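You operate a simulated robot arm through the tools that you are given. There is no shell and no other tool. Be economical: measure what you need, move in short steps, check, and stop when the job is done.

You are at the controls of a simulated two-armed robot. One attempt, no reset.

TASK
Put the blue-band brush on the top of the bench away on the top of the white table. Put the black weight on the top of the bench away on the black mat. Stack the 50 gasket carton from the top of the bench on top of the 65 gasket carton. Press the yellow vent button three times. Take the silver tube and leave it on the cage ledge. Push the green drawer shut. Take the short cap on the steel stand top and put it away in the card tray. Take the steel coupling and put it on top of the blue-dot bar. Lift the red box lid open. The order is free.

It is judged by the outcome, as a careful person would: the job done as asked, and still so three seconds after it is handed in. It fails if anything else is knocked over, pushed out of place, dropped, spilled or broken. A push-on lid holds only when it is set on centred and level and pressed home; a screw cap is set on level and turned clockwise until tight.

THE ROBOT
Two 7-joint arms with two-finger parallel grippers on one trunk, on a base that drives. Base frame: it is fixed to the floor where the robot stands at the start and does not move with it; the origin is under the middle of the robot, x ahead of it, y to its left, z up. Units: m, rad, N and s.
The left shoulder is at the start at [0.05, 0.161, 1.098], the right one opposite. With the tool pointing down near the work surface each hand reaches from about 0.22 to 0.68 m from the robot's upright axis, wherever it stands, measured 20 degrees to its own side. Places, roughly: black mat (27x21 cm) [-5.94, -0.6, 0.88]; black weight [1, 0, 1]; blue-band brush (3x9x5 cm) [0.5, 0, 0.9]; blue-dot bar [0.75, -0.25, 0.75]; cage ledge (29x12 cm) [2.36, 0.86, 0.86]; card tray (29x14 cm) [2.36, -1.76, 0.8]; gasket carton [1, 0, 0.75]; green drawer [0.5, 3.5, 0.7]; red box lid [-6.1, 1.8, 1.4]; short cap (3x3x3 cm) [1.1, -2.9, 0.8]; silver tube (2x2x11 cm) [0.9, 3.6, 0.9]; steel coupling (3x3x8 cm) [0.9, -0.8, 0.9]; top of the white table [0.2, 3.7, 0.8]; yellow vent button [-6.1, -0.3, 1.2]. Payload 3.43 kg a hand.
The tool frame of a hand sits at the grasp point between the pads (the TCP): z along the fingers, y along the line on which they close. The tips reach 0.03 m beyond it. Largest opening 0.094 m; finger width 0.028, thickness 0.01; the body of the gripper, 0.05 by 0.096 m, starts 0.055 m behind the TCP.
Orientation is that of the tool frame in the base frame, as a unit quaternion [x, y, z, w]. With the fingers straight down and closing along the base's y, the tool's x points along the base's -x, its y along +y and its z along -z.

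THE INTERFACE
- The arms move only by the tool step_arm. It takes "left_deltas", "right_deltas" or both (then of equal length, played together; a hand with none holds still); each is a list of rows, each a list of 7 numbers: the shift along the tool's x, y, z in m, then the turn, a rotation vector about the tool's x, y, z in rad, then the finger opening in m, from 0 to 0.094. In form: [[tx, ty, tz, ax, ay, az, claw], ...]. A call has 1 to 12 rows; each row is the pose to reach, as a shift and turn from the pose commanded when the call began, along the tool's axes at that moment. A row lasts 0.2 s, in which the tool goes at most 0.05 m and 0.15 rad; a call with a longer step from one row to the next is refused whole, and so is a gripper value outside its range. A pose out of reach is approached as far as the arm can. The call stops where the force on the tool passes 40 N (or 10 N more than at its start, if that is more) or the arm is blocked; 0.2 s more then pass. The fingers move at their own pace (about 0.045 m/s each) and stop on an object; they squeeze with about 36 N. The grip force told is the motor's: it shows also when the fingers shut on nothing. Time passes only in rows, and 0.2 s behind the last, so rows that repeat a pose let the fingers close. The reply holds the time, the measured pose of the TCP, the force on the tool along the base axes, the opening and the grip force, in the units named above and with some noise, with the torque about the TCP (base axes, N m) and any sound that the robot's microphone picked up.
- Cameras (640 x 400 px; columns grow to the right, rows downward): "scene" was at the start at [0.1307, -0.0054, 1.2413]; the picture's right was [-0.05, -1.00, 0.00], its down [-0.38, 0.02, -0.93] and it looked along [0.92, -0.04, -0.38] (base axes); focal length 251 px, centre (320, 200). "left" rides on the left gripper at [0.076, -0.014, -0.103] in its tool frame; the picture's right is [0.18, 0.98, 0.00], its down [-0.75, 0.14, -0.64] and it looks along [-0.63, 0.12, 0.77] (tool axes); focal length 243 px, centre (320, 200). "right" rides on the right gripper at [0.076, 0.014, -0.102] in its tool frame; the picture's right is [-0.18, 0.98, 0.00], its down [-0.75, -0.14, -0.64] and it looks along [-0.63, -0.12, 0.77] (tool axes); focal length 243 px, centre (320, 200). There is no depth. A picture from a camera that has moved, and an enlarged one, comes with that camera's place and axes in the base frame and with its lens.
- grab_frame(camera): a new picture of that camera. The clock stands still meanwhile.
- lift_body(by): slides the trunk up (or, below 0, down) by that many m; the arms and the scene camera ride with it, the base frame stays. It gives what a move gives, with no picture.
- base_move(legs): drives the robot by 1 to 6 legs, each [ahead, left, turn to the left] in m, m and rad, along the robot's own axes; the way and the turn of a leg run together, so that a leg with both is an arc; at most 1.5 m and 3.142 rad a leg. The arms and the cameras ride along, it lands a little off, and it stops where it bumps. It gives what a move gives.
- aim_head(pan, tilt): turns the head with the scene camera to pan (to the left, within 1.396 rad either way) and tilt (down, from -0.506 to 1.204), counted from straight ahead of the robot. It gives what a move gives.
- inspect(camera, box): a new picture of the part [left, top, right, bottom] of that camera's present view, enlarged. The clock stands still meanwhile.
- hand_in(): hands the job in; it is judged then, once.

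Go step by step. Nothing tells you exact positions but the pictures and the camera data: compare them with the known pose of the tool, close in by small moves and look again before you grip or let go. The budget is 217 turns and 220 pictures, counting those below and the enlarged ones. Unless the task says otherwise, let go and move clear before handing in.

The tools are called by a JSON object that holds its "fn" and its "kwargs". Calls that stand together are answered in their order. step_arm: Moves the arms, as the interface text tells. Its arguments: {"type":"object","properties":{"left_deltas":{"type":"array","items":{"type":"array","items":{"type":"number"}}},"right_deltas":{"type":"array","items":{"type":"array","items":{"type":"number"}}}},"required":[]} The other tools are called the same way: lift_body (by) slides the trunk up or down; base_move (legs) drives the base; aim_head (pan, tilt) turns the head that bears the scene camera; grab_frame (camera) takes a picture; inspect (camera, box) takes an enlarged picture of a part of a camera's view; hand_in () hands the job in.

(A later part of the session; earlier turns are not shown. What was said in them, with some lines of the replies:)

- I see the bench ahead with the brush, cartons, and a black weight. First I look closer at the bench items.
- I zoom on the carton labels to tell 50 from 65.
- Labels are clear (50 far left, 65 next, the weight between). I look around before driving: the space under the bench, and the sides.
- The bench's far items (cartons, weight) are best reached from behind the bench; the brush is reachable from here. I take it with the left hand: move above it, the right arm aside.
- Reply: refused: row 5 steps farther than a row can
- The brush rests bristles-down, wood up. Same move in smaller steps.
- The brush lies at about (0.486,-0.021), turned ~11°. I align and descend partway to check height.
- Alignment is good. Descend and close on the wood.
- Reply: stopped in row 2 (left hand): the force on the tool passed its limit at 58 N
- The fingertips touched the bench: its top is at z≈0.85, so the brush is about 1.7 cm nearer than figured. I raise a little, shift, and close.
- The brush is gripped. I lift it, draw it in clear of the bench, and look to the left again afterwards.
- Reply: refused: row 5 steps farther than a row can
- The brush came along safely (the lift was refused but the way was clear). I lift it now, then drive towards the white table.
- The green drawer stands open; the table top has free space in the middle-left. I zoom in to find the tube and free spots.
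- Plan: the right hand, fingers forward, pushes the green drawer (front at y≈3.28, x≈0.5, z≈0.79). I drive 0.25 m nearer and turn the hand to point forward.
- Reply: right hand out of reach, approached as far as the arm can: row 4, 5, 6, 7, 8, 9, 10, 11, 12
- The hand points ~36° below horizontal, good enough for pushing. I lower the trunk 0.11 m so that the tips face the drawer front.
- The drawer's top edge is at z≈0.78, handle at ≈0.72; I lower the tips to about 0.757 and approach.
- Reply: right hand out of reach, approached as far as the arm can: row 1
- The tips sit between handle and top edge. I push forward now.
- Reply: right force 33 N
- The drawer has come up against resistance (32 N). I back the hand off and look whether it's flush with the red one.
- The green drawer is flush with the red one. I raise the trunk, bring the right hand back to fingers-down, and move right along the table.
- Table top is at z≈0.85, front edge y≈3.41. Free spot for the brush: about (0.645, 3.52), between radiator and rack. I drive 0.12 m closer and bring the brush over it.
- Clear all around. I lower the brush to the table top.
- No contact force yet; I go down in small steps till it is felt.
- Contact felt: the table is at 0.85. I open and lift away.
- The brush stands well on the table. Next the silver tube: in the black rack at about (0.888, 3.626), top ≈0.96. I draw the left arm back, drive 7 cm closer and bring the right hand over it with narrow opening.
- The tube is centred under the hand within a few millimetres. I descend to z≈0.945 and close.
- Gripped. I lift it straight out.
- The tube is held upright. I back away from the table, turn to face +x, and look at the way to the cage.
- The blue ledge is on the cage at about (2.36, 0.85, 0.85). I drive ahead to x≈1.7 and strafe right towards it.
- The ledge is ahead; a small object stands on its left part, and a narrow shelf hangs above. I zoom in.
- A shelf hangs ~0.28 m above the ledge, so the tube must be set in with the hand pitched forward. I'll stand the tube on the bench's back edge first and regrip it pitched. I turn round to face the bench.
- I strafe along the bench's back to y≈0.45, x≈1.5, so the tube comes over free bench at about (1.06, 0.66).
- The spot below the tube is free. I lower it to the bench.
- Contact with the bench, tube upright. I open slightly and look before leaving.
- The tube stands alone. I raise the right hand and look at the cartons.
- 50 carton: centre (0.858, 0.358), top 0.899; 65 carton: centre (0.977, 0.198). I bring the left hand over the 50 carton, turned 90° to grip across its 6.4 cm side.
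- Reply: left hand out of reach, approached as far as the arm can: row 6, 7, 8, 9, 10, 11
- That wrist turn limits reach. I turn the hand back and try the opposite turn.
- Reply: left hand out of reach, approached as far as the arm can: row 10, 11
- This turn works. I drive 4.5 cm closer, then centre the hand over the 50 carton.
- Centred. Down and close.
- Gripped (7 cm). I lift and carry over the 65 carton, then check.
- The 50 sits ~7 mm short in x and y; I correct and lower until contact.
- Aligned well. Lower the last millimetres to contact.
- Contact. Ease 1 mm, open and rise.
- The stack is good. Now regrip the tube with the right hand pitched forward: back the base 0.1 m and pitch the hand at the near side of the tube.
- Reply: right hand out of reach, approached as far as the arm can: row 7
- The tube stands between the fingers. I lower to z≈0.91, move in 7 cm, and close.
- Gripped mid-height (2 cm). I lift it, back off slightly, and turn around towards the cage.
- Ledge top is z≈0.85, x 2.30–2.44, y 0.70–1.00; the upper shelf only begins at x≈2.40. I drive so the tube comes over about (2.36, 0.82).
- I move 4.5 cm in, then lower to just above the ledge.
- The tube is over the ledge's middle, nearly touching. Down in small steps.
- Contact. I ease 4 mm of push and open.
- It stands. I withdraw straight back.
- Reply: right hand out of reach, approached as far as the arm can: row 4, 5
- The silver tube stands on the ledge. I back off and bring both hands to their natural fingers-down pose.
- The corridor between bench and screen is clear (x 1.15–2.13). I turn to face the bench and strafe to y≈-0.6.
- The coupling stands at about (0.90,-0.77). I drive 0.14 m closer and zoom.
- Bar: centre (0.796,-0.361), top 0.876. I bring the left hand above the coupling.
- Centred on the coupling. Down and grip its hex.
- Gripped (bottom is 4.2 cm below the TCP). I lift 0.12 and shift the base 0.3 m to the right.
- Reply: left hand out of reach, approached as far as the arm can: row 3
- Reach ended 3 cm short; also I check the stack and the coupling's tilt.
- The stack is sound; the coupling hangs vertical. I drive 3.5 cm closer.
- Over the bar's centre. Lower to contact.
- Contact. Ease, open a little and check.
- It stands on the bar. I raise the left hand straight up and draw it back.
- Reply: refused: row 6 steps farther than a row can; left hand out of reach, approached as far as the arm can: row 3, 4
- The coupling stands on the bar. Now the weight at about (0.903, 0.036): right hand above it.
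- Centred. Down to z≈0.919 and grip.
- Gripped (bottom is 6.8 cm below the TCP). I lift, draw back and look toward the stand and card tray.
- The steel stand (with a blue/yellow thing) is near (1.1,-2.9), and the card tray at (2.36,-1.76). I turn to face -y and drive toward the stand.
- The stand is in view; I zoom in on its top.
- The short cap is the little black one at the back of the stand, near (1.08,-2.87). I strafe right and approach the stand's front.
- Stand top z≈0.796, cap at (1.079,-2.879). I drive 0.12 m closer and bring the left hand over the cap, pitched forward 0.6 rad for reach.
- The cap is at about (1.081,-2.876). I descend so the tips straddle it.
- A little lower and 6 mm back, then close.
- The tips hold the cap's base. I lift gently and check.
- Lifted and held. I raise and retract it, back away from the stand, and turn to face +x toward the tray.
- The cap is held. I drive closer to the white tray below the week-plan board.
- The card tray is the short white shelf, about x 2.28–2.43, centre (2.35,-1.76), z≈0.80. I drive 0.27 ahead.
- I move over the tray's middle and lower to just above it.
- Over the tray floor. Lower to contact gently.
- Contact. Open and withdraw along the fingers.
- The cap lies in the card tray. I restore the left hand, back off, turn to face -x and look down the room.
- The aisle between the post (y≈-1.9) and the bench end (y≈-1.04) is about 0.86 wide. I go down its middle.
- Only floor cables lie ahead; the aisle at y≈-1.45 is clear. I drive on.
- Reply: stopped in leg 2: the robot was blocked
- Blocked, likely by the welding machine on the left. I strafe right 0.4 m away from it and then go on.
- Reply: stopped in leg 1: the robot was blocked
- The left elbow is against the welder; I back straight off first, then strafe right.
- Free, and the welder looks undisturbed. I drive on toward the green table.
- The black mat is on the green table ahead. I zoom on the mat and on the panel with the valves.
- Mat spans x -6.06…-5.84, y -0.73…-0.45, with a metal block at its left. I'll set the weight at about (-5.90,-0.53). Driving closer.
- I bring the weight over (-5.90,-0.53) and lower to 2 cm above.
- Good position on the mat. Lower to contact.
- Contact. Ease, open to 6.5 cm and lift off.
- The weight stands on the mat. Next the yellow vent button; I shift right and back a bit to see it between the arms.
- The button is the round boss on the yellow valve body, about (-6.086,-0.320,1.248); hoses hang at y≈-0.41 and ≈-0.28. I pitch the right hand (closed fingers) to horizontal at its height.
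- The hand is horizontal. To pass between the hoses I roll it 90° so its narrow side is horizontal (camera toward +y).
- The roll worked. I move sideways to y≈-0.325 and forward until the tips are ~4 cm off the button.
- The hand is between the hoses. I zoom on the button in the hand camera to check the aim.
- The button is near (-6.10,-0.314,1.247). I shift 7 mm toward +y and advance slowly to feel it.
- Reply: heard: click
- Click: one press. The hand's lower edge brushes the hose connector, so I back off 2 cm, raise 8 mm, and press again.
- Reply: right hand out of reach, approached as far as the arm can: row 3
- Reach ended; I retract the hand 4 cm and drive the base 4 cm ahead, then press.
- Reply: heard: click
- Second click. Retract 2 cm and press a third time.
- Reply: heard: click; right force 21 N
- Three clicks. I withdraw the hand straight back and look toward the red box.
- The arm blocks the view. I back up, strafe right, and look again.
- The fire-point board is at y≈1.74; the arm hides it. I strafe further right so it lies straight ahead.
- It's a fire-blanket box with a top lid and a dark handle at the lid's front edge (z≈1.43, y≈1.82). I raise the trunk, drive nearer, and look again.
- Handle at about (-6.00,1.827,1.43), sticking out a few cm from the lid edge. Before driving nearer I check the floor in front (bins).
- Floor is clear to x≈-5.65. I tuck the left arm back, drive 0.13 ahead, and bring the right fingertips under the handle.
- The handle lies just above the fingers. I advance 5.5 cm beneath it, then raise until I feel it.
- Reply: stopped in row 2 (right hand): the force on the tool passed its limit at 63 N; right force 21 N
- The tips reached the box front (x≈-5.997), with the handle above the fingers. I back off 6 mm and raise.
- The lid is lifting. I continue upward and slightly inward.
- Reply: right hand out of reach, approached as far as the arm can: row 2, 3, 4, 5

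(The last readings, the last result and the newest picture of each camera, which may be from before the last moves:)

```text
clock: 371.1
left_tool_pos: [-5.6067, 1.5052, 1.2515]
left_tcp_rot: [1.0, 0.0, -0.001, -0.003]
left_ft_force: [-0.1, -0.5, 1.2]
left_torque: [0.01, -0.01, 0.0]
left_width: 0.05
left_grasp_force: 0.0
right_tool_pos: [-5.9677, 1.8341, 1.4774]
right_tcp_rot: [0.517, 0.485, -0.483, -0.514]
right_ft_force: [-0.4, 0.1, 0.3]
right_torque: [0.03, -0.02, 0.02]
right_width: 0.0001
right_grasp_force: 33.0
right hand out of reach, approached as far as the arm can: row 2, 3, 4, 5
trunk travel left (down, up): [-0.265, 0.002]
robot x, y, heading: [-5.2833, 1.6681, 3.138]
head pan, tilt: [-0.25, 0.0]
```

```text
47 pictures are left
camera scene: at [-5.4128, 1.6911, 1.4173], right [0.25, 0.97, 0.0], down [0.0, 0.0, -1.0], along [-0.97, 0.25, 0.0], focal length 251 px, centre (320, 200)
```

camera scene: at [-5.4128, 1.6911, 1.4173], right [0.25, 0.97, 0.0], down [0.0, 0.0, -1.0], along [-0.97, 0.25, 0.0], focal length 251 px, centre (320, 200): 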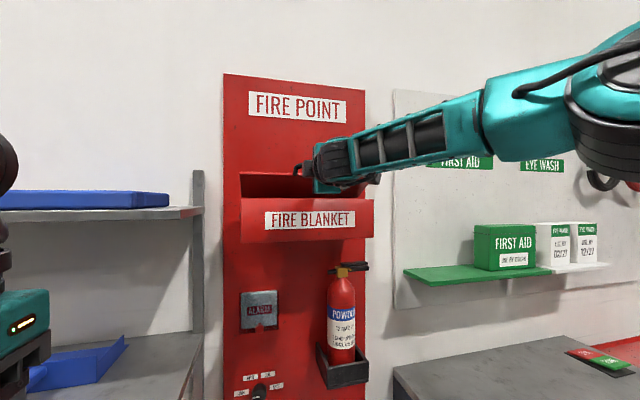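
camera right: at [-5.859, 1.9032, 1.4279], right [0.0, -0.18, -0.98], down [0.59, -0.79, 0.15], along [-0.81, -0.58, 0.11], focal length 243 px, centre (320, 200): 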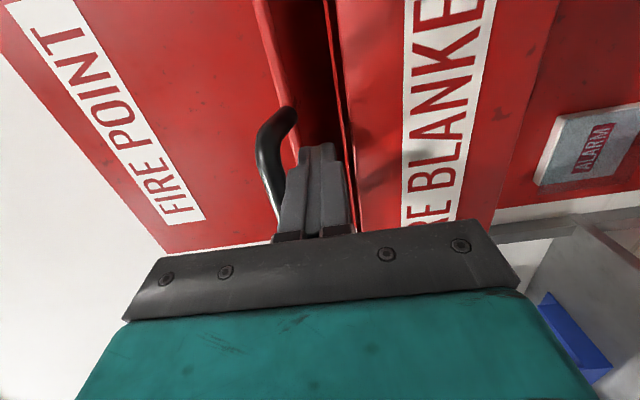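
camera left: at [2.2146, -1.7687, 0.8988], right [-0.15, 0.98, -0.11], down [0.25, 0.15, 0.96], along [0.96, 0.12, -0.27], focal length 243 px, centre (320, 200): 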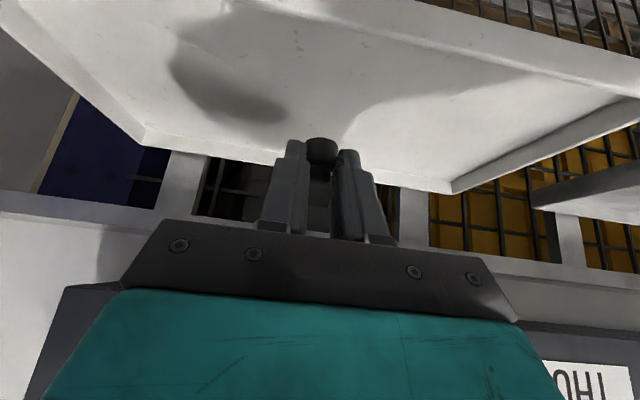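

The hand is at its reach limit with the lid only ~18° open. I'll lower it, back off, and come again with the robot turned ~40° left so the right shoulder leads, and the hand pitched up.

{"fn": "step_arm", "kwargs": {"right_deltas": [[0, 0.02, 0, 0, 0, 0, 0], [0, 0.04, 0, 0, 0, 0, 0], [0, 0.06, 0, 0, 0, 0, 0], [0, 0.08, 0, 0, 0, 0, 0], [0, 0.085, -0.03, 0, 0, 0, 0], [0, 0.085, -0.07, 0, 0, 0, 0], [0, 0.085, -0.11, 0, 0, 0, 0]]}}

{"fn": "base_move", "kwargs": {"legs": [[-0.3, 0, 0], [0, 0, 0.7]]}}

{"fn": "step_arm", "kwargs": {"right_deltas": [[0, 0, 0, 0, 0.14, 0, 0], [0, 0, 0, 0, 0.28, 0, 0], [0, 0, 0, 0, 0.42, 0, 0], [0, 0, 0, 0, 0.56, 0, 0], [0, 0, 0, 0, 0.7, 0, 0]]}}

```text
clock: 372.7
left_tool_pos: [-5.6064, 1.5056, 1.253]
left_tcp_rot: [1.0, 0.0, -0.002, -0.003]
left_ft_force: [0.0, 0.2, -0.4]
left_torque: [0.01, -0.02, -0.01]
left_width: 0.0499
left_grasp_force: 0.0
right_tool_pos: [-5.8546, 1.8269, 1.3941]
right_tcp_rot: [0.518, 0.487, -0.481, -0.513]
right_ft_force: [-0.4, 0.3, -1.1]
right_torque: [-0.02, 0.0, 0.0]
right_width: 0.0001
right_grasp_force: 33.2
trunk travel left (down, up): [-0.265, 0.002]
robot x, y, heading: [-5.2845, 1.6716, 3.137]
head pan, tilt: [-0.25, 0.0]
```

```text
clock: 376.6
left_tool_pos: [-5.1308, 1.3363, 1.2506]
left_tcp_rot: [0.94, 0.34, -0.003, -0.003]
left_ft_force: [-0.4, 0.3, -0.1]
left_torque: [-0.03, -0.01, 0.0]
left_width: 0.05
left_grasp_force: 0.0
right_tool_pos: [-5.5288, 1.4226, 1.3937]
right_tcp_rot: [0.322, 0.635, -0.625, -0.319]
right_ft_force: [-0.4, 0.0, -0.6]
right_torque: [-0.02, 0.01, 0.0]
right_width: 0.0
right_grasp_force: 32.9
trunk travel left (down, up): [-0.265, 0.002]
robot x, y, heading: [-4.9876, 1.6669, -2.454]
head pan, tilt: [-0.25, 0.0]
```

```text
clock: 377.8
left_tool_pos: [-5.1307, 1.3349, 1.2505]
left_tcp_rot: [0.941, 0.34, -0.002, -0.003]
left_ft_force: [0.5, 0.5, 0.5]
left_torque: [0.0, 0.0, 0.0]
left_width: 0.0504
left_grasp_force: 0.0
right_tool_pos: [-5.5281, 1.4224, 1.3946]
right_tcp_rot: [-0.518, -0.486, 0.476, 0.519]
right_ft_force: [-0.2, -1.0, 0.0]
right_torque: [-0.03, -0.02, 0.01]
right_width: 0.0
right_grasp_force: 33.2
trunk travel left (down, up): [-0.265, 0.002]
robot x, y, heading: [-4.9877, 1.6671, -2.458]
head pan, tilt: [-0.25, 0.0]
```

Yaw restored. Now pitch the fingers up 0.5 rad and shift the hand toward +y.

{"fn": "step_arm", "kwargs": {"right_deltas": [[0.045, 0, -0.01, 0.07, 0, 0, 0], [0.09, 0, -0.02, 0.14, 0, 0, 0], [0.135, 0, -0.03, 0.21, 0, 0, 0], [0.18, 0, -0.04, 0.28, 0, 0, 0], [0.225, 0, -0.04, 0.36, 0, 0, 0], [0.27, 0, -0.04, 0.43, 0, 0, 0], [0.31, 0, -0.04, 0.5, 0, 0, 0]]}}

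{"fn": "aim_head", "kwargs": {"pan": -0.9, "tilt": 0.0}}

{"fn": "grab_frame", "kwargs": {"camera": "scene"}}

```text
clock: 379.4
left_tool_pos: [-5.1312, 1.3348, 1.2501]
left_tcp_rot: [0.94, 0.34, -0.003, -0.003]
left_ft_force: [-0.1, 1.2, -0.3]
left_torque: [0.01, 0.03, -0.04]
left_width: 0.0501
left_grasp_force: 0.1
right_tool_pos: [-5.4801, 1.6857, 1.4297]
right_tcp_rot: [-0.374, -0.354, 0.582, 0.629]
right_ft_force: [0.8, 0.2, 0.2]
right_torque: [0.01, 0.01, -0.01]
right_width: 0.0
right_grasp_force: 32.8
right hand out of reach, approached as far as the arm can: row 6, 7
trunk travel left (down, up): [-0.265, 0.002]
robot x, y, heading: [-4.9844, 1.6653, -2.451]
head pan, tilt: [-0.25, 0.0]
```

```text
clock: 380.4
left_tool_pos: [-5.1317, 1.3351, 1.2503]
left_tcp_rot: [0.94, 0.34, -0.003, -0.002]
left_ft_force: [0.7, 0.0, -0.2]
left_torque: [-0.01, 0.03, 0.01]
left_width: 0.05
left_grasp_force: 0.0
right_tool_pos: [-5.4804, 1.6858, 1.4314]
right_tcp_rot: [-0.375, -0.354, 0.582, 0.629]
right_ft_force: [0.4, 0.1, -0.5]
right_torque: [-0.01, 0.01, -0.01]
right_width: 0.0
right_grasp_force: 32.7
trunk travel left (down, up): [-0.265, 0.002]
robot x, y, heading: [-4.9839, 1.67, -2.457]
head pan, tilt: [-0.901, 0.0]
```

```text
46 pictures are left
camera scene: at [-5.1077, 1.6601, 1.4172], right [0.21, 0.98, 0.0], down [0.0, 0.0, -1.0], along [-0.98, 0.21, 0.0], focal length 251 px, centre (320, 200)
```

scene: 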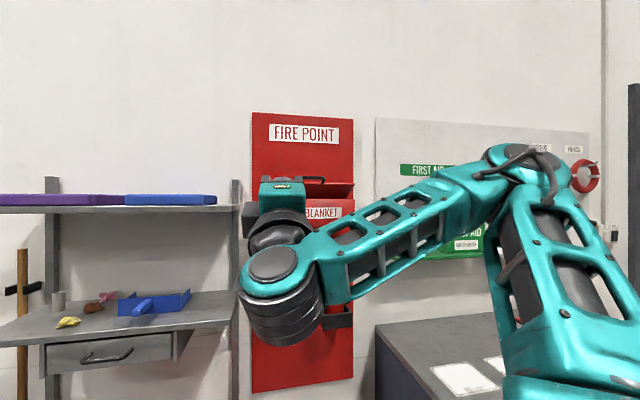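

The lid looks still partly open by itself; I zoom in.

{"fn": "inspect", "kwargs": {"camera": "scene", "box": [230, 150, 380, 240]}}

```text
4.27 times, centred on (305, 195) of scene
camera zoom: at [-5.1077, 1.6601, 1.4172], right [0.21, 0.98, 0.0], down [0.0, 0.0, -1.0], along [-0.98, 0.21, 0.0], focal length 1069 px, centre (384, 221)
```

zoom: 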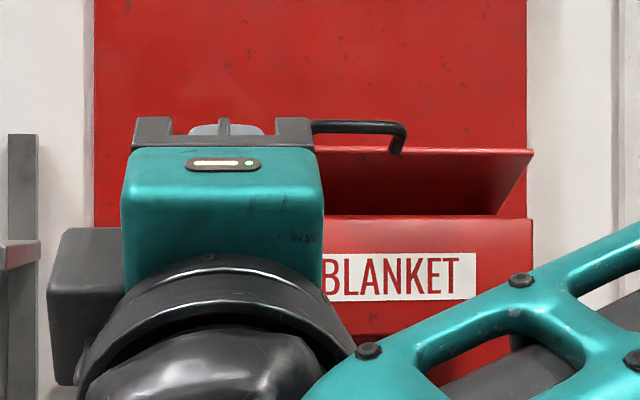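

The lid holds its angle (stiff hinge), so I can push it further in stages. I bring the base in with the right shoulder leading.

{"fn": "base_move", "kwargs": {"legs": [[0.161, -0.223, 0]]}}

{"fn": "grab_frame", "kwargs": {"camera": "scene"}}

{"fn": "grab_frame", "kwargs": {"camera": "right"}}

```text
clock: 383.0
left_tool_pos: [-5.3975, 1.4088, 1.2517]
left_tcp_rot: [0.941, 0.339, -0.002, -0.003]
left_ft_force: [0.0, 0.0, 0.5]
left_torque: [0.0, 0.0, 0.01]
left_width: 0.0501
left_grasp_force: 0.0
right_tool_pos: [-5.7456, 1.7588, 1.4305]
right_tcp_rot: [-0.375, -0.353, 0.581, 0.63]
right_ft_force: [0.1, -0.2, 0.0]
right_torque: [0.0, 0.05, 0.0]
right_width: 0.0
right_grasp_force: 33.5
trunk travel left (down, up): [-0.265, 0.002]
robot x, y, heading: [-5.2495, 1.7406, -2.455]
head pan, tilt: [-0.901, 0.0]
```

```text
44 pictures are left
camera scene: at [-5.3738, 1.7326, 1.4172], right [0.21, 0.98, 0.0], down [0.0, 0.0, -1.0], along [-0.98, 0.21, 0.0], focal length 251 px, centre (320, 200)
```

scene: 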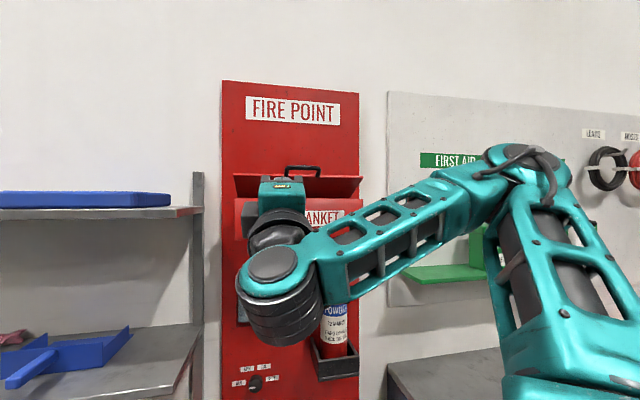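

```text
43 pictures are left
camera right: at [-5.6569, 1.8282, 1.3703], right [-0.47, -0.14, -0.87], down [0.57, -0.8, -0.18], along [-0.67, -0.59, 0.46], focal length 243 px, centre (320, 200)
```

right: 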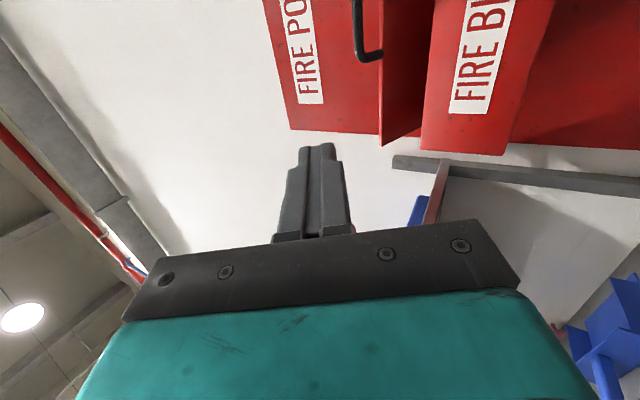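

I move the fingertips forward into the gap under the lid.

{"fn": "step_arm", "kwargs": {"right_deltas": [[0.01, 0.0206, 0.0387, 0, 0, 0, 0], [0.02, 0.0412, 0.0774, 0, 0, 0, 0], [0.03, 0.0618, 0.1161, 0, 0, 0, 0], [0.04, 0.0824, 0.1548, 0, 0, 0, 0], [0.0494, 0.103, 0.1935, 0, 0, 0, 0]]}}

{"fn": "grab_frame", "kwargs": {"camera": "right"}}

```text
clock: 384.2
left_tool_pos: [-5.3973, 1.4079, 1.2514]
left_tcp_rot: [0.941, 0.339, -0.003, -0.003]
left_ft_force: [0.4, 0.0, -0.4]
left_torque: [0.01, -0.02, 0.01]
left_width: 0.0501
left_grasp_force: 0.1
right_tool_pos: [-5.8489, 1.7327, 1.5065]
right_tcp_rot: [-0.384, -0.357, 0.577, 0.626]
right_ft_force: [-0.1, 0.7, -1.3]
right_torque: [0.01, 0.0, 0.03]
right_width: 0.0
right_grasp_force: 32.8
right hand out of reach, approached as far as the arm can: row 1, 2, 3, 4, 5
trunk travel left (down, up): [-0.265, 0.002]
robot x, y, heading: [-5.2508, 1.7392, -2.454]
head pan, tilt: [-0.901, 0.0]
```

```text
42 pictures are left
camera right: at [-5.7583, 1.8018, 1.4465], right [-0.46, -0.14, -0.88], down [0.57, -0.8, -0.17], along [-0.68, -0.58, 0.45], focal length 243 px, centre (320, 200)
```

right: 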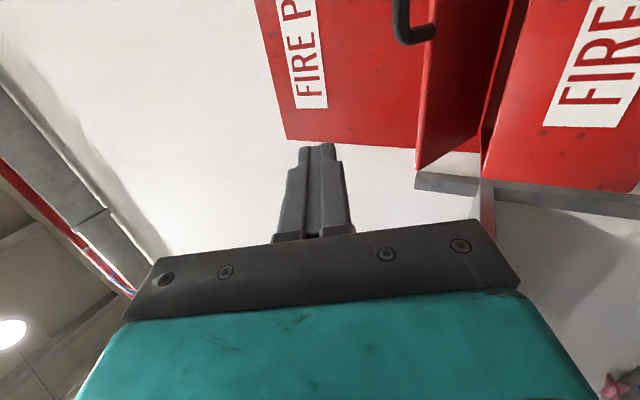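

That pose runs into the wrist's limits. I undo the roll (camera below) and then try again.

{"fn": "step_arm", "kwargs": {"right_deltas": [[0, 0, -0.01, 0, 0, 0.143, 0], [0, 0, -0.02, 0, 0, 0.286, 0], [0, 0, -0.03, 0, 0, 0.429, 0], [0, 0, -0.04, 0, 0, 0.571, 0], [0, 0, -0.05, 0, 0, 0.714, 0], [0, 0, -0.05, 0, 0, 0.857, 0], [0, 0, -0.05, 0, 0, 1.0, 0], [0, 0, -0.05, 0, 0, 1.143, 0], [0, 0, -0.05, 0, 0, 1.286, 0], [0, 0, -0.05, 0, 0, 1.428, 0], [0, 0, -0.05, 0, 0, 1.571, 0]]}}

{"fn": "grab_frame", "kwargs": {"camera": "right"}}

```text
clock: 386.6
left_tool_pos: [-5.3977, 1.4071, 1.2513]
left_tcp_rot: [0.941, 0.339, -0.003, -0.003]
left_ft_force: [0.2, 0.3, 0.5]
left_torque: [0.01, -0.01, 0.0]
left_width: 0.05
left_grasp_force: 0.1
right_tool_pos: [-5.8047, 1.7315, 1.4839]
right_tcp_rot: [-0.515, 0.017, 0.856, 0.033]
right_ft_force: [-0.2, -0.1, 0.6]
right_torque: [0.02, -0.01, 0.02]
right_width: 0.0002
right_grasp_force: 32.4
right hand out of reach, approached as far as the arm can: row 1
trunk travel left (down, up): [-0.265, 0.002]
robot x, y, heading: [-5.254, 1.7398, -2.451]
head pan, tilt: [-0.901, 0.0]
```

```text
41 pictures are left
camera right: at [-5.751, 1.7121, 1.3675], right [0.01, -0.99, 0.16], down [0.93, 0.07, 0.37], along [-0.37, 0.14, 0.92], focal length 243 px, centre (320, 200)
```

right: 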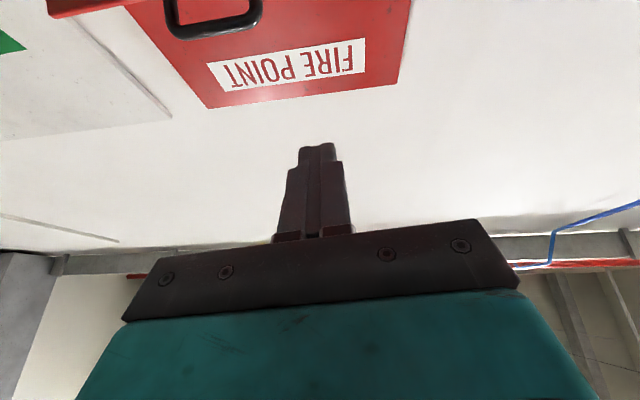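

Unrolled without trouble. I move the tips down-forward under the lid edge.

{"fn": "step_arm", "kwargs": {"right_deltas": [[0.04, -0.015, 0.015, 0, 0, 0, 0], [0.07, -0.03, 0.045, 0, 0, 0, 0], [0.095, -0.045, 0.08, 0, 0, 0, 0], [0.1186, -0.0587, 0.1122, 0, 0, 0, 0]]}}

{"fn": "grab_frame", "kwargs": {"camera": "right"}}

{"fn": "grab_frame", "kwargs": {"camera": "scene"}}

```text
clock: 387.6
left_tool_pos: [-5.4002, 1.4088, 1.2514]
left_tcp_rot: [0.941, 0.338, -0.001, -0.002]
left_ft_force: [-0.5, 0.2, 0.3]
left_torque: [-0.02, -0.02, 0.01]
left_width: 0.05
left_grasp_force: 0.2
right_tool_pos: [-5.9286, 1.7378, 1.519]
right_tcp_rot: [-0.545, 0.026, 0.837, 0.038]
right_ft_force: [-0.2, 0.5, -0.3]
right_torque: [0.0, 0.02, 0.02]
right_width: 0.0002
right_grasp_force: 33.2
right hand out of reach, approached as far as the arm can: row 1, 2, 3, 4
trunk travel left (down, up): [-0.265, 0.002]
robot x, y, heading: [-5.2538, 1.7391, -2.456]
head pan, tilt: [-0.901, 0.0]
```

```text
40 pictures are left
camera right: at [-5.8674, 1.717, 1.4074], right [-0.02, -0.99, 0.17], down [0.9, 0.06, 0.43], along [-0.43, 0.16, 0.89], focal length 243 px, centre (320, 200)
```

right: 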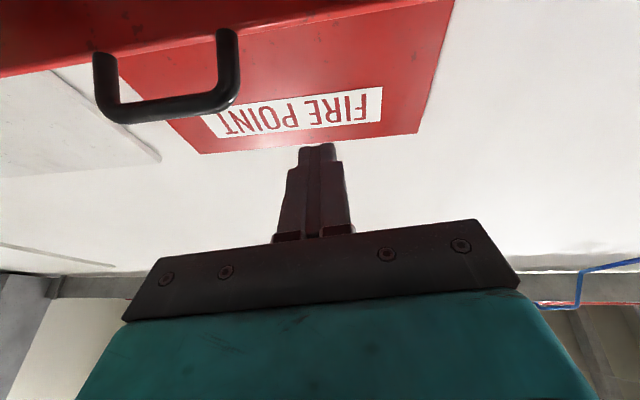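

```text
39 pictures are left
camera scene: at [-5.3758, 1.7336, 1.4169], right [0.21, 0.98, 0.0], down [0.0, 0.0, -1.0], along [-0.98, 0.21, 0.0], focal length 251 px, centre (320, 200)
```

scene: 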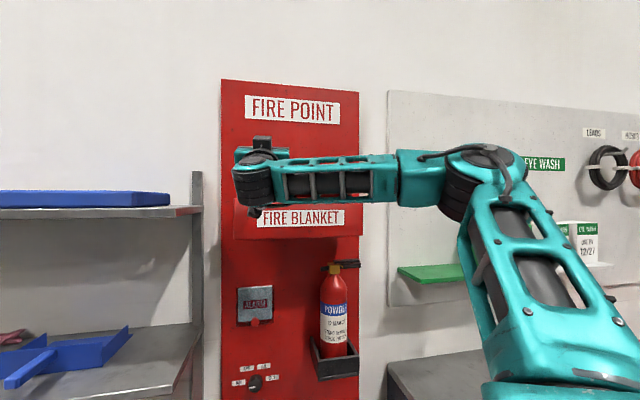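

In this posture high positions are reachable with the fingers pitched up, but I need to enter below the lid first. I back out, level the hand, and lower it to the gap height.

{"fn": "step_arm", "kwargs": {"right_deltas": [[-0.016, -0.003, -0.036, 0, 0, 0, 0], [-0.032, -0.006, -0.073, 0, 0.03, 0, 0], [-0.01, -0.006, -0.083, 0, 0.16, 0, 0], [0.012, -0.006, -0.093, 0, 0.3, 0, 0], [0.032, -0.006, -0.101, 0, 0.42, 0, 0]]}}

{"fn": "grab_frame", "kwargs": {"camera": "right"}}

```text
clock: 388.8
left_tool_pos: [-5.3986, 1.4088, 1.2514]
left_tcp_rot: [0.941, 0.339, -0.003, -0.003]
left_ft_force: [-1.0, -0.7, 0.2]
left_torque: [0.0, 0.02, -0.02]
left_width: 0.0499
left_grasp_force: 0.0
right_tool_pos: [-5.8467, 1.7358, 1.4487]
right_tcp_rot: [0.707, -0.033, -0.706, -0.033]
right_ft_force: [-0.4, -0.3, 0.0]
right_torque: [-0.02, 0.0, 0.01]
right_width: 0.0
right_grasp_force: 33.3
trunk travel left (down, up): [-0.265, 0.002]
robot x, y, heading: [-5.2512, 1.7401, -2.455]
head pan, tilt: [-0.901, 0.0]
```

```text
38 pictures are left
camera right: at [-5.7451, 1.711, 1.3719], right [-0.09, -0.98, 0.18], down [0.65, 0.08, 0.76], along [-0.75, 0.19, 0.63], focal length 243 px, centre (320, 200)
```

right: 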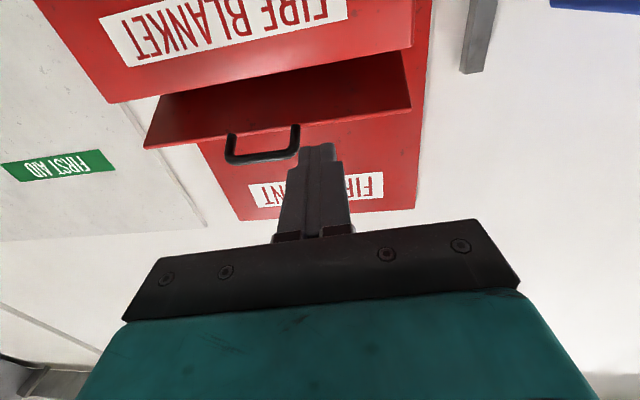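

Level at z≈1.449, aimed at the gap. I advance 15 cm under the lid.

{"fn": "step_arm", "kwargs": {"right_deltas": [[0, 0.004, 0.04, 0, 0, 0, 0], [0, 0.008, 0.08, 0, 0, 0, 0], [0, 0.012, 0.12, 0, 0, 0, 0], [0, 0.014, 0.155, 0, 0, 0, 0]]}}

{"fn": "grab_frame", "kwargs": {"camera": "right"}}

```text
clock: 389.8
left_tool_pos: [-5.3984, 1.4078, 1.2508]
left_tcp_rot: [0.941, 0.339, -0.003, -0.002]
left_ft_force: [-0.1, 0.2, 0.4]
left_torque: [-0.05, -0.01, -0.03]
left_width: 0.05
left_grasp_force: 0.0
right_tool_pos: [-6.0015, 1.7361, 1.449]
right_tcp_rot: [0.707, -0.033, -0.705, -0.033]
right_ft_force: [0.5, 0.0, 0.0]
right_torque: [0.02, 0.01, 0.0]
right_width: 0.0
right_grasp_force: 33.3
trunk travel left (down, up): [-0.265, 0.002]
robot x, y, heading: [-5.2535, 1.741, -2.46]
head pan, tilt: [-0.901, 0.0]
```

```text
37 pictures are left
camera right: at [-5.9016, 1.7117, 1.3719], right [-0.09, -0.98, 0.18], down [0.65, 0.08, 0.75], along [-0.75, 0.19, 0.63], focal length 243 px, centre (320, 200)
```

right: 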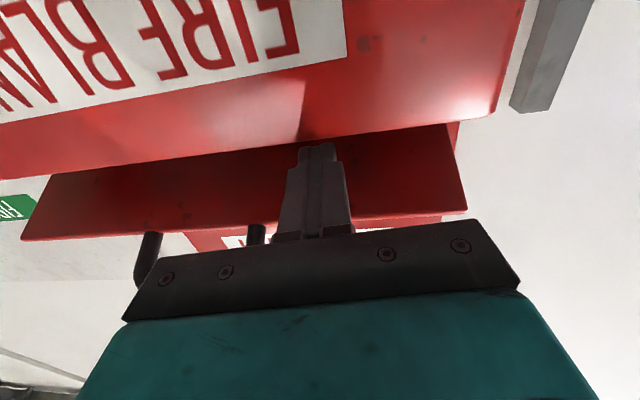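

The fingers are under the lid. I raise while pitching up.

{"fn": "step_arm", "kwargs": {"right_deltas": [[-0.03, 0, 0, 0, -0.06, 0, 0], [-0.06, 0, 0, 0, -0.12, 0, 0], [-0.09, 0, 0.005, 0, -0.18, 0, 0], [-0.12, 0, 0.01, 0, -0.24, 0, 0]]}}

{"fn": "grab_frame", "kwargs": {"camera": "scene"}}

```text
clock: 390.8
left_tool_pos: [-5.3968, 1.4082, 1.2514]
left_tcp_rot: [0.941, 0.339, -0.003, -0.003]
left_ft_force: [0.2, 0.0, 0.6]
left_torque: [0.01, 0.02, 0.0]
left_width: 0.0499
left_grasp_force: 0.0
right_tool_pos: [-6.0098, 1.7362, 1.5708]
right_tcp_rot: [-0.617, 0.029, 0.786, 0.037]
right_ft_force: [0.5, -0.4, 0.3]
right_torque: [-0.03, -0.01, 0.01]
right_width: 0.0001
right_grasp_force: 32.9
trunk travel left (down, up): [-0.265, 0.002]
robot x, y, heading: [-5.2495, 1.7402, -2.458]
head pan, tilt: [-0.901, 0.0]
```

```text
36 pictures are left
camera scene: at [-5.373, 1.7323, 1.4173], right [0.21, 0.98, 0.0], down [0.0, 0.0, -1.0], along [-0.98, 0.21, 0.0], focal length 251 px, centre (320, 200)
```

scene: 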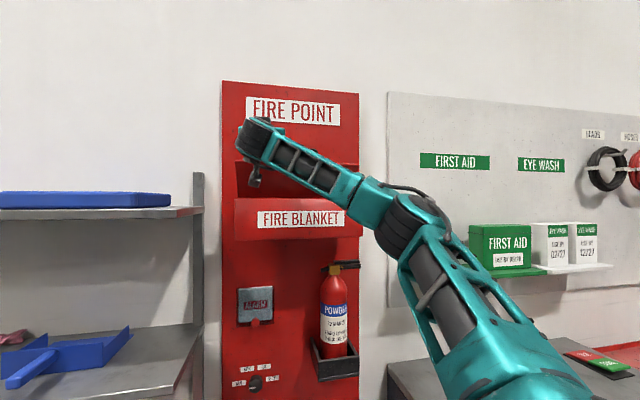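

The reach is good now. I push further up and inward.

{"fn": "step_arm", "kwargs": {"right_deltas": [[-0.012, 0, 0.025, 0, -0.05, 0, 0], [-0.024, 0.002, 0.05, 0, -0.1, 0, 0], [-0.03, 0.004, 0.075, 0, -0.15, 0, 0]]}}

{"fn": "grab_frame", "kwargs": {"camera": "right"}}

{"fn": "grab_frame", "kwargs": {"camera": "scene"}}

```text
clock: 391.6
left_tool_pos: [-5.3965, 1.4078, 1.252]
left_tcp_rot: [0.941, 0.339, -0.002, -0.003]
left_ft_force: [0.4, -0.9, 0.1]
left_torque: [0.01, 0.01, -0.01]
left_width: 0.0501
left_grasp_force: 0.0
right_tool_pos: [-6.0773, 1.7374, 1.6158]
right_tcp_rot: [-0.556, 0.025, 0.83, 0.038]
right_ft_force: [0.1, -0.4, 0.7]
right_torque: [0.02, 0.0, -0.02]
right_width: 0.0
right_grasp_force: 32.3
trunk travel left (down, up): [-0.265, 0.002]
robot x, y, heading: [-5.2545, 1.7392, -2.454]
head pan, tilt: [-0.901, 0.0]
```

```text
35 pictures are left
camera right: at [-6.0134, 1.7159, 1.5064], right [-0.02, -0.99, 0.17], down [0.89, 0.06, 0.45], along [-0.46, 0.16, 0.88], focal length 243 px, centre (320, 200)
```

right: 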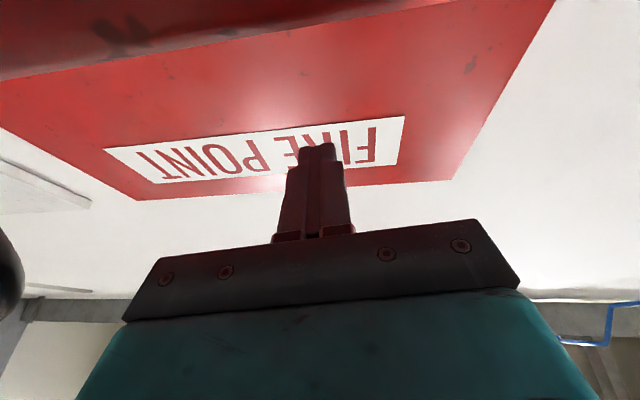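

```text
34 pictures are left
camera scene: at [-5.3739, 1.7317, 1.4171], right [0.21, 0.98, 0.0], down [0.0, 0.0, -1.0], along [-0.98, 0.21, 0.0], focal length 251 px, centre (320, 200)
```

scene: 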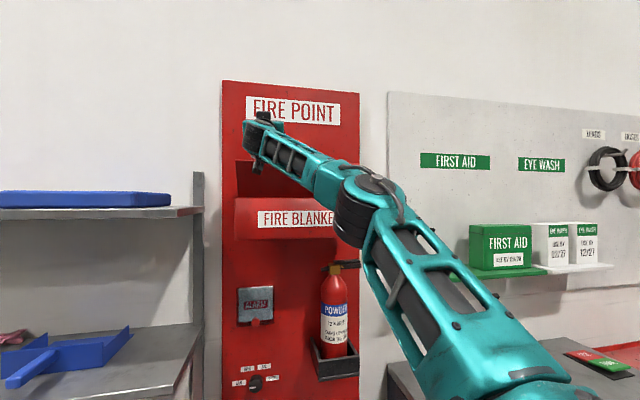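

I zoom to see where the lid is now.

{"fn": "inspect", "kwargs": {"camera": "scene", "box": [210, 90, 370, 250]}}

```text
2.50 times, centred on (290, 170) of scene
camera zoom: at [-5.3739, 1.7317, 1.4171], right [0.21, 0.98, 0.0], down [0.0, 0.0, -1.0], along [-0.98, 0.21, 0.0], focal length 627 px, centre (395, 275)
```

zoom: 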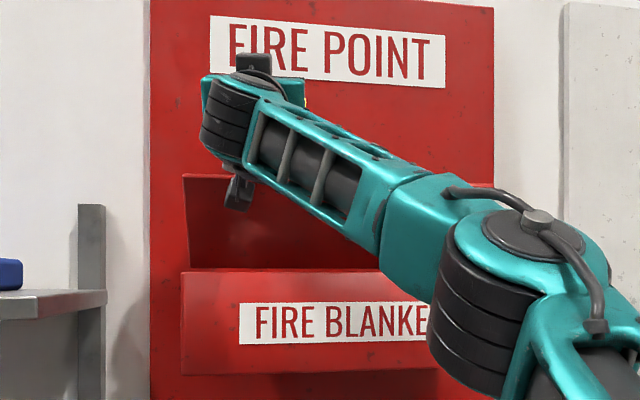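

The tips slid out past the lid's edge (lid now ~37°, holding). I retreat, level again, and re-enter deeper.

{"fn": "step_arm", "kwargs": {"right_deltas": [[-0.015, 0, -0.037, 0, 0, 0, 0], [-0.03, 0, -0.074, 0, 0, 0, 0], [-0.046, 0, -0.11, 0, 0, 0, 0], [-0.061, 0, -0.147, 0, 0, 0, 0], [-0.025, 0, -0.162, 0, 0.1, 0, 0], [0.011, 0, -0.177, 0, 0.2, 0, 0], [0.047, 0, -0.192, 0, 0.3, 0, 0], [0.082, 0, -0.206, 0, 0.39, 0, 0]]}}

{"fn": "grab_frame", "kwargs": {"camera": "right"}}

```text
clock: 393.4
left_tool_pos: [-5.3976, 1.409, 1.2519]
left_tcp_rot: [0.941, 0.34, -0.003, -0.002]
left_ft_force: [0.3, 0.2, -0.1]
left_torque: [-0.02, 0.02, -0.04]
left_width: 0.05
left_grasp_force: 0.1
right_tool_pos: [-5.9168, 1.7245, 1.4632]
right_tcp_rot: [0.707, -0.034, -0.705, -0.033]
right_ft_force: [-0.2, -0.2, 0.9]
right_torque: [0.01, -0.02, 0.0]
right_width: 0.0
right_grasp_force: 32.8
trunk travel left (down, up): [-0.265, 0.002]
robot x, y, heading: [-5.2533, 1.7396, -2.454]
head pan, tilt: [-0.901, 0.0]
```

```text
32 pictures are left
camera right: at [-5.8168, 1.6998, 1.3858], right [-0.09, -0.98, 0.18], down [0.65, 0.08, 0.75], along [-0.75, 0.19, 0.63], focal length 243 px, centre (320, 200)
```

right: 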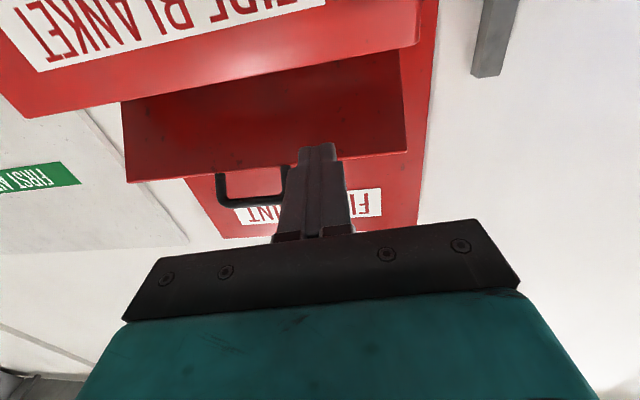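

I advance deep under the lid, raise, then push further in.

{"fn": "step_arm", "kwargs": {"right_deltas": [[0, 0.003, 0.04, 0, 0, 0, 0], [0, 0.006, 0.08, 0, 0, 0, 0], [0, 0.01, 0.12, 0, 0, 0, 0], [0, 0.013, 0.15, 0, 0, 0, 0], [-0.02, 0.013, 0.15, 0, 0, 0, 0], [-0.04, 0.013, 0.15, 0, 0, 0, 0], [-0.06, 0.013, 0.15, 0, 0, 0, 0], [-0.08, 0.014, 0.17, 0, 0, 0, 0], [-0.1, 0.015, 0.19, 0, 0, 0, 0]]}}

{"fn": "inspect", "kwargs": {"camera": "scene", "box": [210, 90, 370, 250]}}

{"fn": "grab_frame", "kwargs": {"camera": "right"}}

```text
clock: 395.2
left_tool_pos: [-5.3958, 1.408, 1.2509]
left_tcp_rot: [0.941, 0.339, -0.003, -0.003]
left_ft_force: [-0.7, 0.4, -0.4]
left_torque: [0.01, -0.06, -0.01]
left_width: 0.05
left_grasp_force: 0.0
right_tool_pos: [-6.0857, 1.723, 1.5401]
right_tcp_rot: [0.713, -0.034, -0.7, -0.035]
right_ft_force: [21.1, 1.2, -3.3]
right_torque: [0.02, -0.4, 0.12]
right_width: 0.0
right_grasp_force: 32.9
right hand out of reach, approached as far as the arm can: row 9
trunk travel left (down, up): [-0.265, 0.002]
robot x, y, heading: [-5.254, 1.7371, -2.456]
head pan, tilt: [-0.901, 0.0]
stopped in row 9 (right hand): the force on the tool passed its limit at 81 N (the readings are from after the stop); the commanded pose is now the measured one
```

```text
2.50 times, centred on (290, 170) of scene
camera zoom: at [-5.3715, 1.7321, 1.4174], right [0.21, 0.98, 0.0], down [0.0, 0.0, -1.0], along [-0.98, 0.21, 0.0], focal length 627 px, centre (395, 275)
```

zoom: 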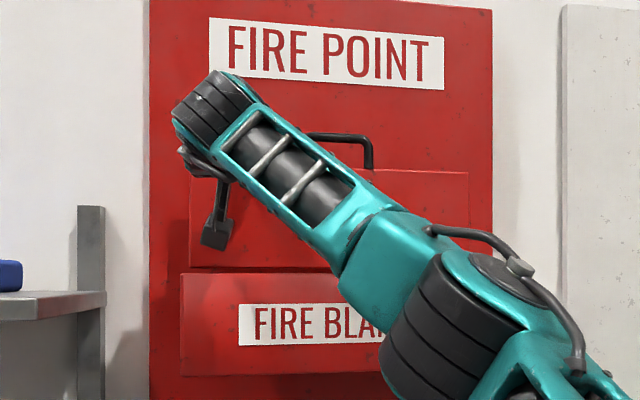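

```text
30 pictures are left
camera right: at [-5.9843, 1.698, 1.4655], right [-0.1, -0.98, 0.18], down [0.64, 0.08, 0.77], along [-0.76, 0.19, 0.62], focal length 243 px, centre (320, 200)
```

right: 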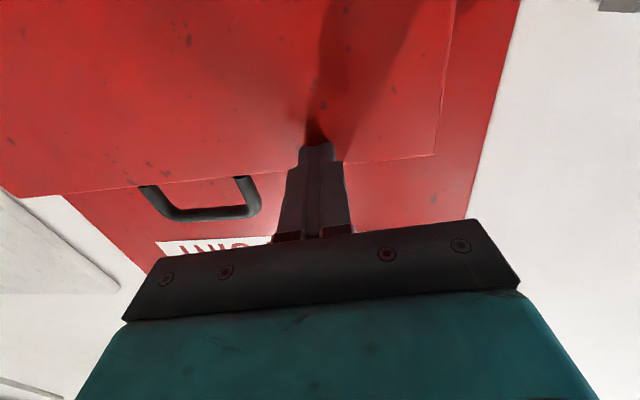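

The lid now stands upright against its stop (the push hit a hard limit). I withdraw the hand straight back and check that it stays.

{"fn": "step_arm", "kwargs": {"right_deltas": [[0, 0, -0.02, 0, 0, 0, 0], [0, 0, -0.06, 0, 0, 0, 0], [0, 0, -0.1, 0, 0, 0, 0], [0, 0, -0.14, 0, 0, 0, 0], [0, 0, -0.18, 0, 0, 0, 0]]}}

{"fn": "grab_frame", "kwargs": {"camera": "right"}}

{"fn": "inspect", "kwargs": {"camera": "scene", "box": [210, 90, 370, 250]}}

```text
clock: 396.4
left_tool_pos: [-5.3971, 1.4079, 1.2505]
left_tcp_rot: [0.941, 0.338, -0.004, -0.002]
left_ft_force: [0.5, -0.2, -0.6]
left_torque: [-0.02, -0.02, -0.01]
left_width: 0.0501
left_grasp_force: 0.0
right_tool_pos: [-5.9094, 1.7077, 1.5416]
right_tcp_rot: [0.714, -0.036, -0.698, -0.036]
right_ft_force: [0.0, 0.0, 0.4]
right_torque: [0.01, -0.01, 0.0]
right_width: 0.0
right_grasp_force: 33.3
trunk travel left (down, up): [-0.265, 0.002]
robot x, y, heading: [-5.2522, 1.7393, -2.458]
head pan, tilt: [-0.901, 0.0]
```

```text
29 pictures are left
camera right: at [-5.807, 1.6825, 1.4669], right [-0.1, -0.98, 0.18], down [0.64, 0.08, 0.77], along [-0.77, 0.19, 0.61], focal length 243 px, centre (320, 200)
```

right: 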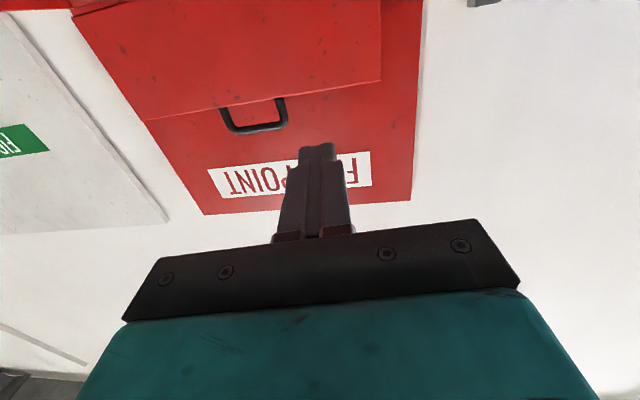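

```text
2.50 times, centred on (290, 170) of scene
camera zoom: at [-5.3727, 1.7326, 1.4173], right [0.21, 0.98, 0.0], down [0.0, 0.0, -1.0], along [-0.98, 0.21, 0.0], focal length 627 px, centre (395, 275)
```

zoom: 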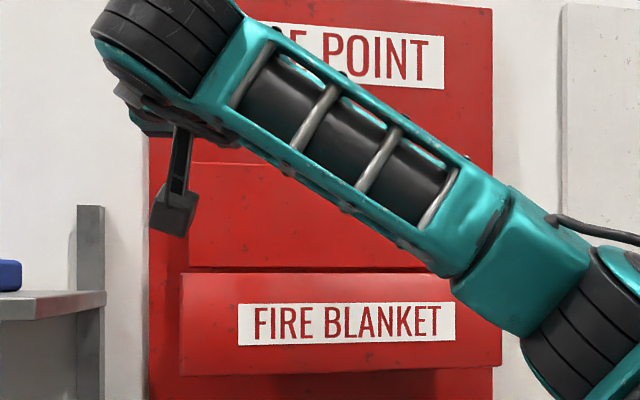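

The lid stays open. I back the robot away from the wall and take a final look at it.

{"fn": "base_move", "kwargs": {"legs": [[-0.35, 0.28, 0]]}}

{"fn": "grab_frame", "kwargs": {"camera": "scene"}}

{"fn": "aim_head", "kwargs": {"pan": -0.9, "tilt": 0.5}}

{"fn": "grab_frame", "kwargs": {"camera": "scene"}}

```text
clock: 399.5
left_tool_pos: [-4.9488, 1.4125, 1.2509]
left_tcp_rot: [0.941, 0.34, -0.003, -0.003]
left_ft_force: [-0.2, -0.2, -0.4]
left_torque: [-0.01, 0.0, -0.01]
left_width: 0.0501
left_grasp_force: 0.2
right_tool_pos: [-5.4602, 1.7106, 1.5413]
right_tcp_rot: [0.714, -0.035, -0.698, -0.036]
right_ft_force: [-0.5, -0.7, 0.4]
right_torque: [0.03, 0.01, -0.03]
right_width: 0.0001
right_grasp_force: 32.4
trunk travel left (down, up): [-0.265, 0.002]
robot x, y, heading: [-4.8045, 1.743, -2.456]
head pan, tilt: [-0.901, 0.0]
```

```text
27 pictures are left
camera scene: at [-4.925, 1.7367, 1.4173], right [0.21, 0.98, 0.0], down [0.0, 0.0, -1.0], along [-0.98, 0.21, 0.0], focal length 251 px, centre (320, 200)
```

scene: 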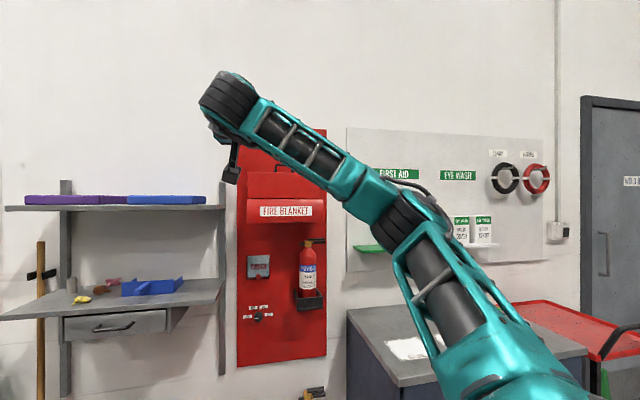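

```text
clock: 400.4
left_tool_pos: [-4.95, 1.4127, 1.2507]
left_tcp_rot: [0.941, 0.338, -0.002, -0.002]
left_ft_force: [0.8, 0.2, 0.4]
left_torque: [0.03, 0.06, -0.02]
left_width: 0.0503
left_grasp_force: 0.1
right_tool_pos: [-5.4617, 1.7112, 1.5398]
right_tcp_rot: [0.714, -0.034, -0.698, -0.035]
right_ft_force: [-0.1, 0.1, 0.7]
right_torque: [0.0, -0.01, 0.01]
right_width: 0.0001
right_grasp_force: 33.7
trunk travel left (down, up): [-0.265, 0.002]
robot x, y, heading: [-4.8028, 1.7414, -2.456]
head pan, tilt: [-0.901, 0.499]
```

```text
26 pictures are left
camera scene: at [-4.9262, 1.7369, 1.3712], right [0.21, 0.98, 0.0], down [0.47, -0.1, -0.88], along [-0.86, 0.19, -0.48], focal length 251 px, centre (320, 200)
```

scene: 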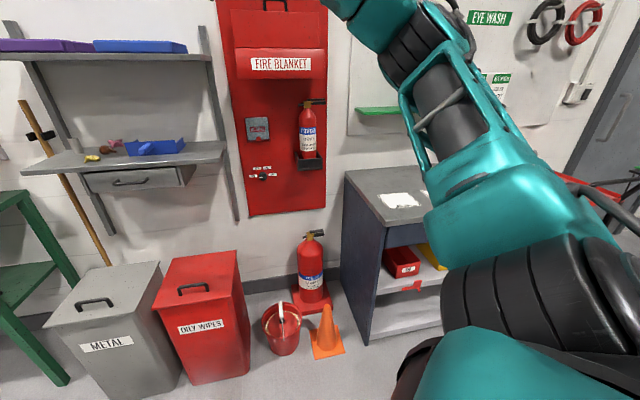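

All nine jobs are done, and the lid stays open with nothing around it disturbed. Handing in.

{"fn": "hand_in", "kwargs": {}}

```text
The job is handed in.
```

I did all nine jobs and handed the work in.

- **Brush:** it stands on the white table.
- **Weight:** it stands on the black mat.
- **Cartons:** the 50 carton is on top of the 65, overhanging it by about a centimetre at one end.
- **Vent button:** I pressed it three times and heard a click each time.
- **Silver tube:** it stands upright on the cage ledge.
- **Green drawer:** it is shut flush with the red one.
- **Short cap:** it is in the card tray.
- **Steel coupling:** it stands on the blue-dot bar.
- **Red box lid:** it is open and was still upright after I backed away.

While crossing the room I bumped once near the welding machine. I backed off, and the machine looked undisturbed in the picture afterwards.
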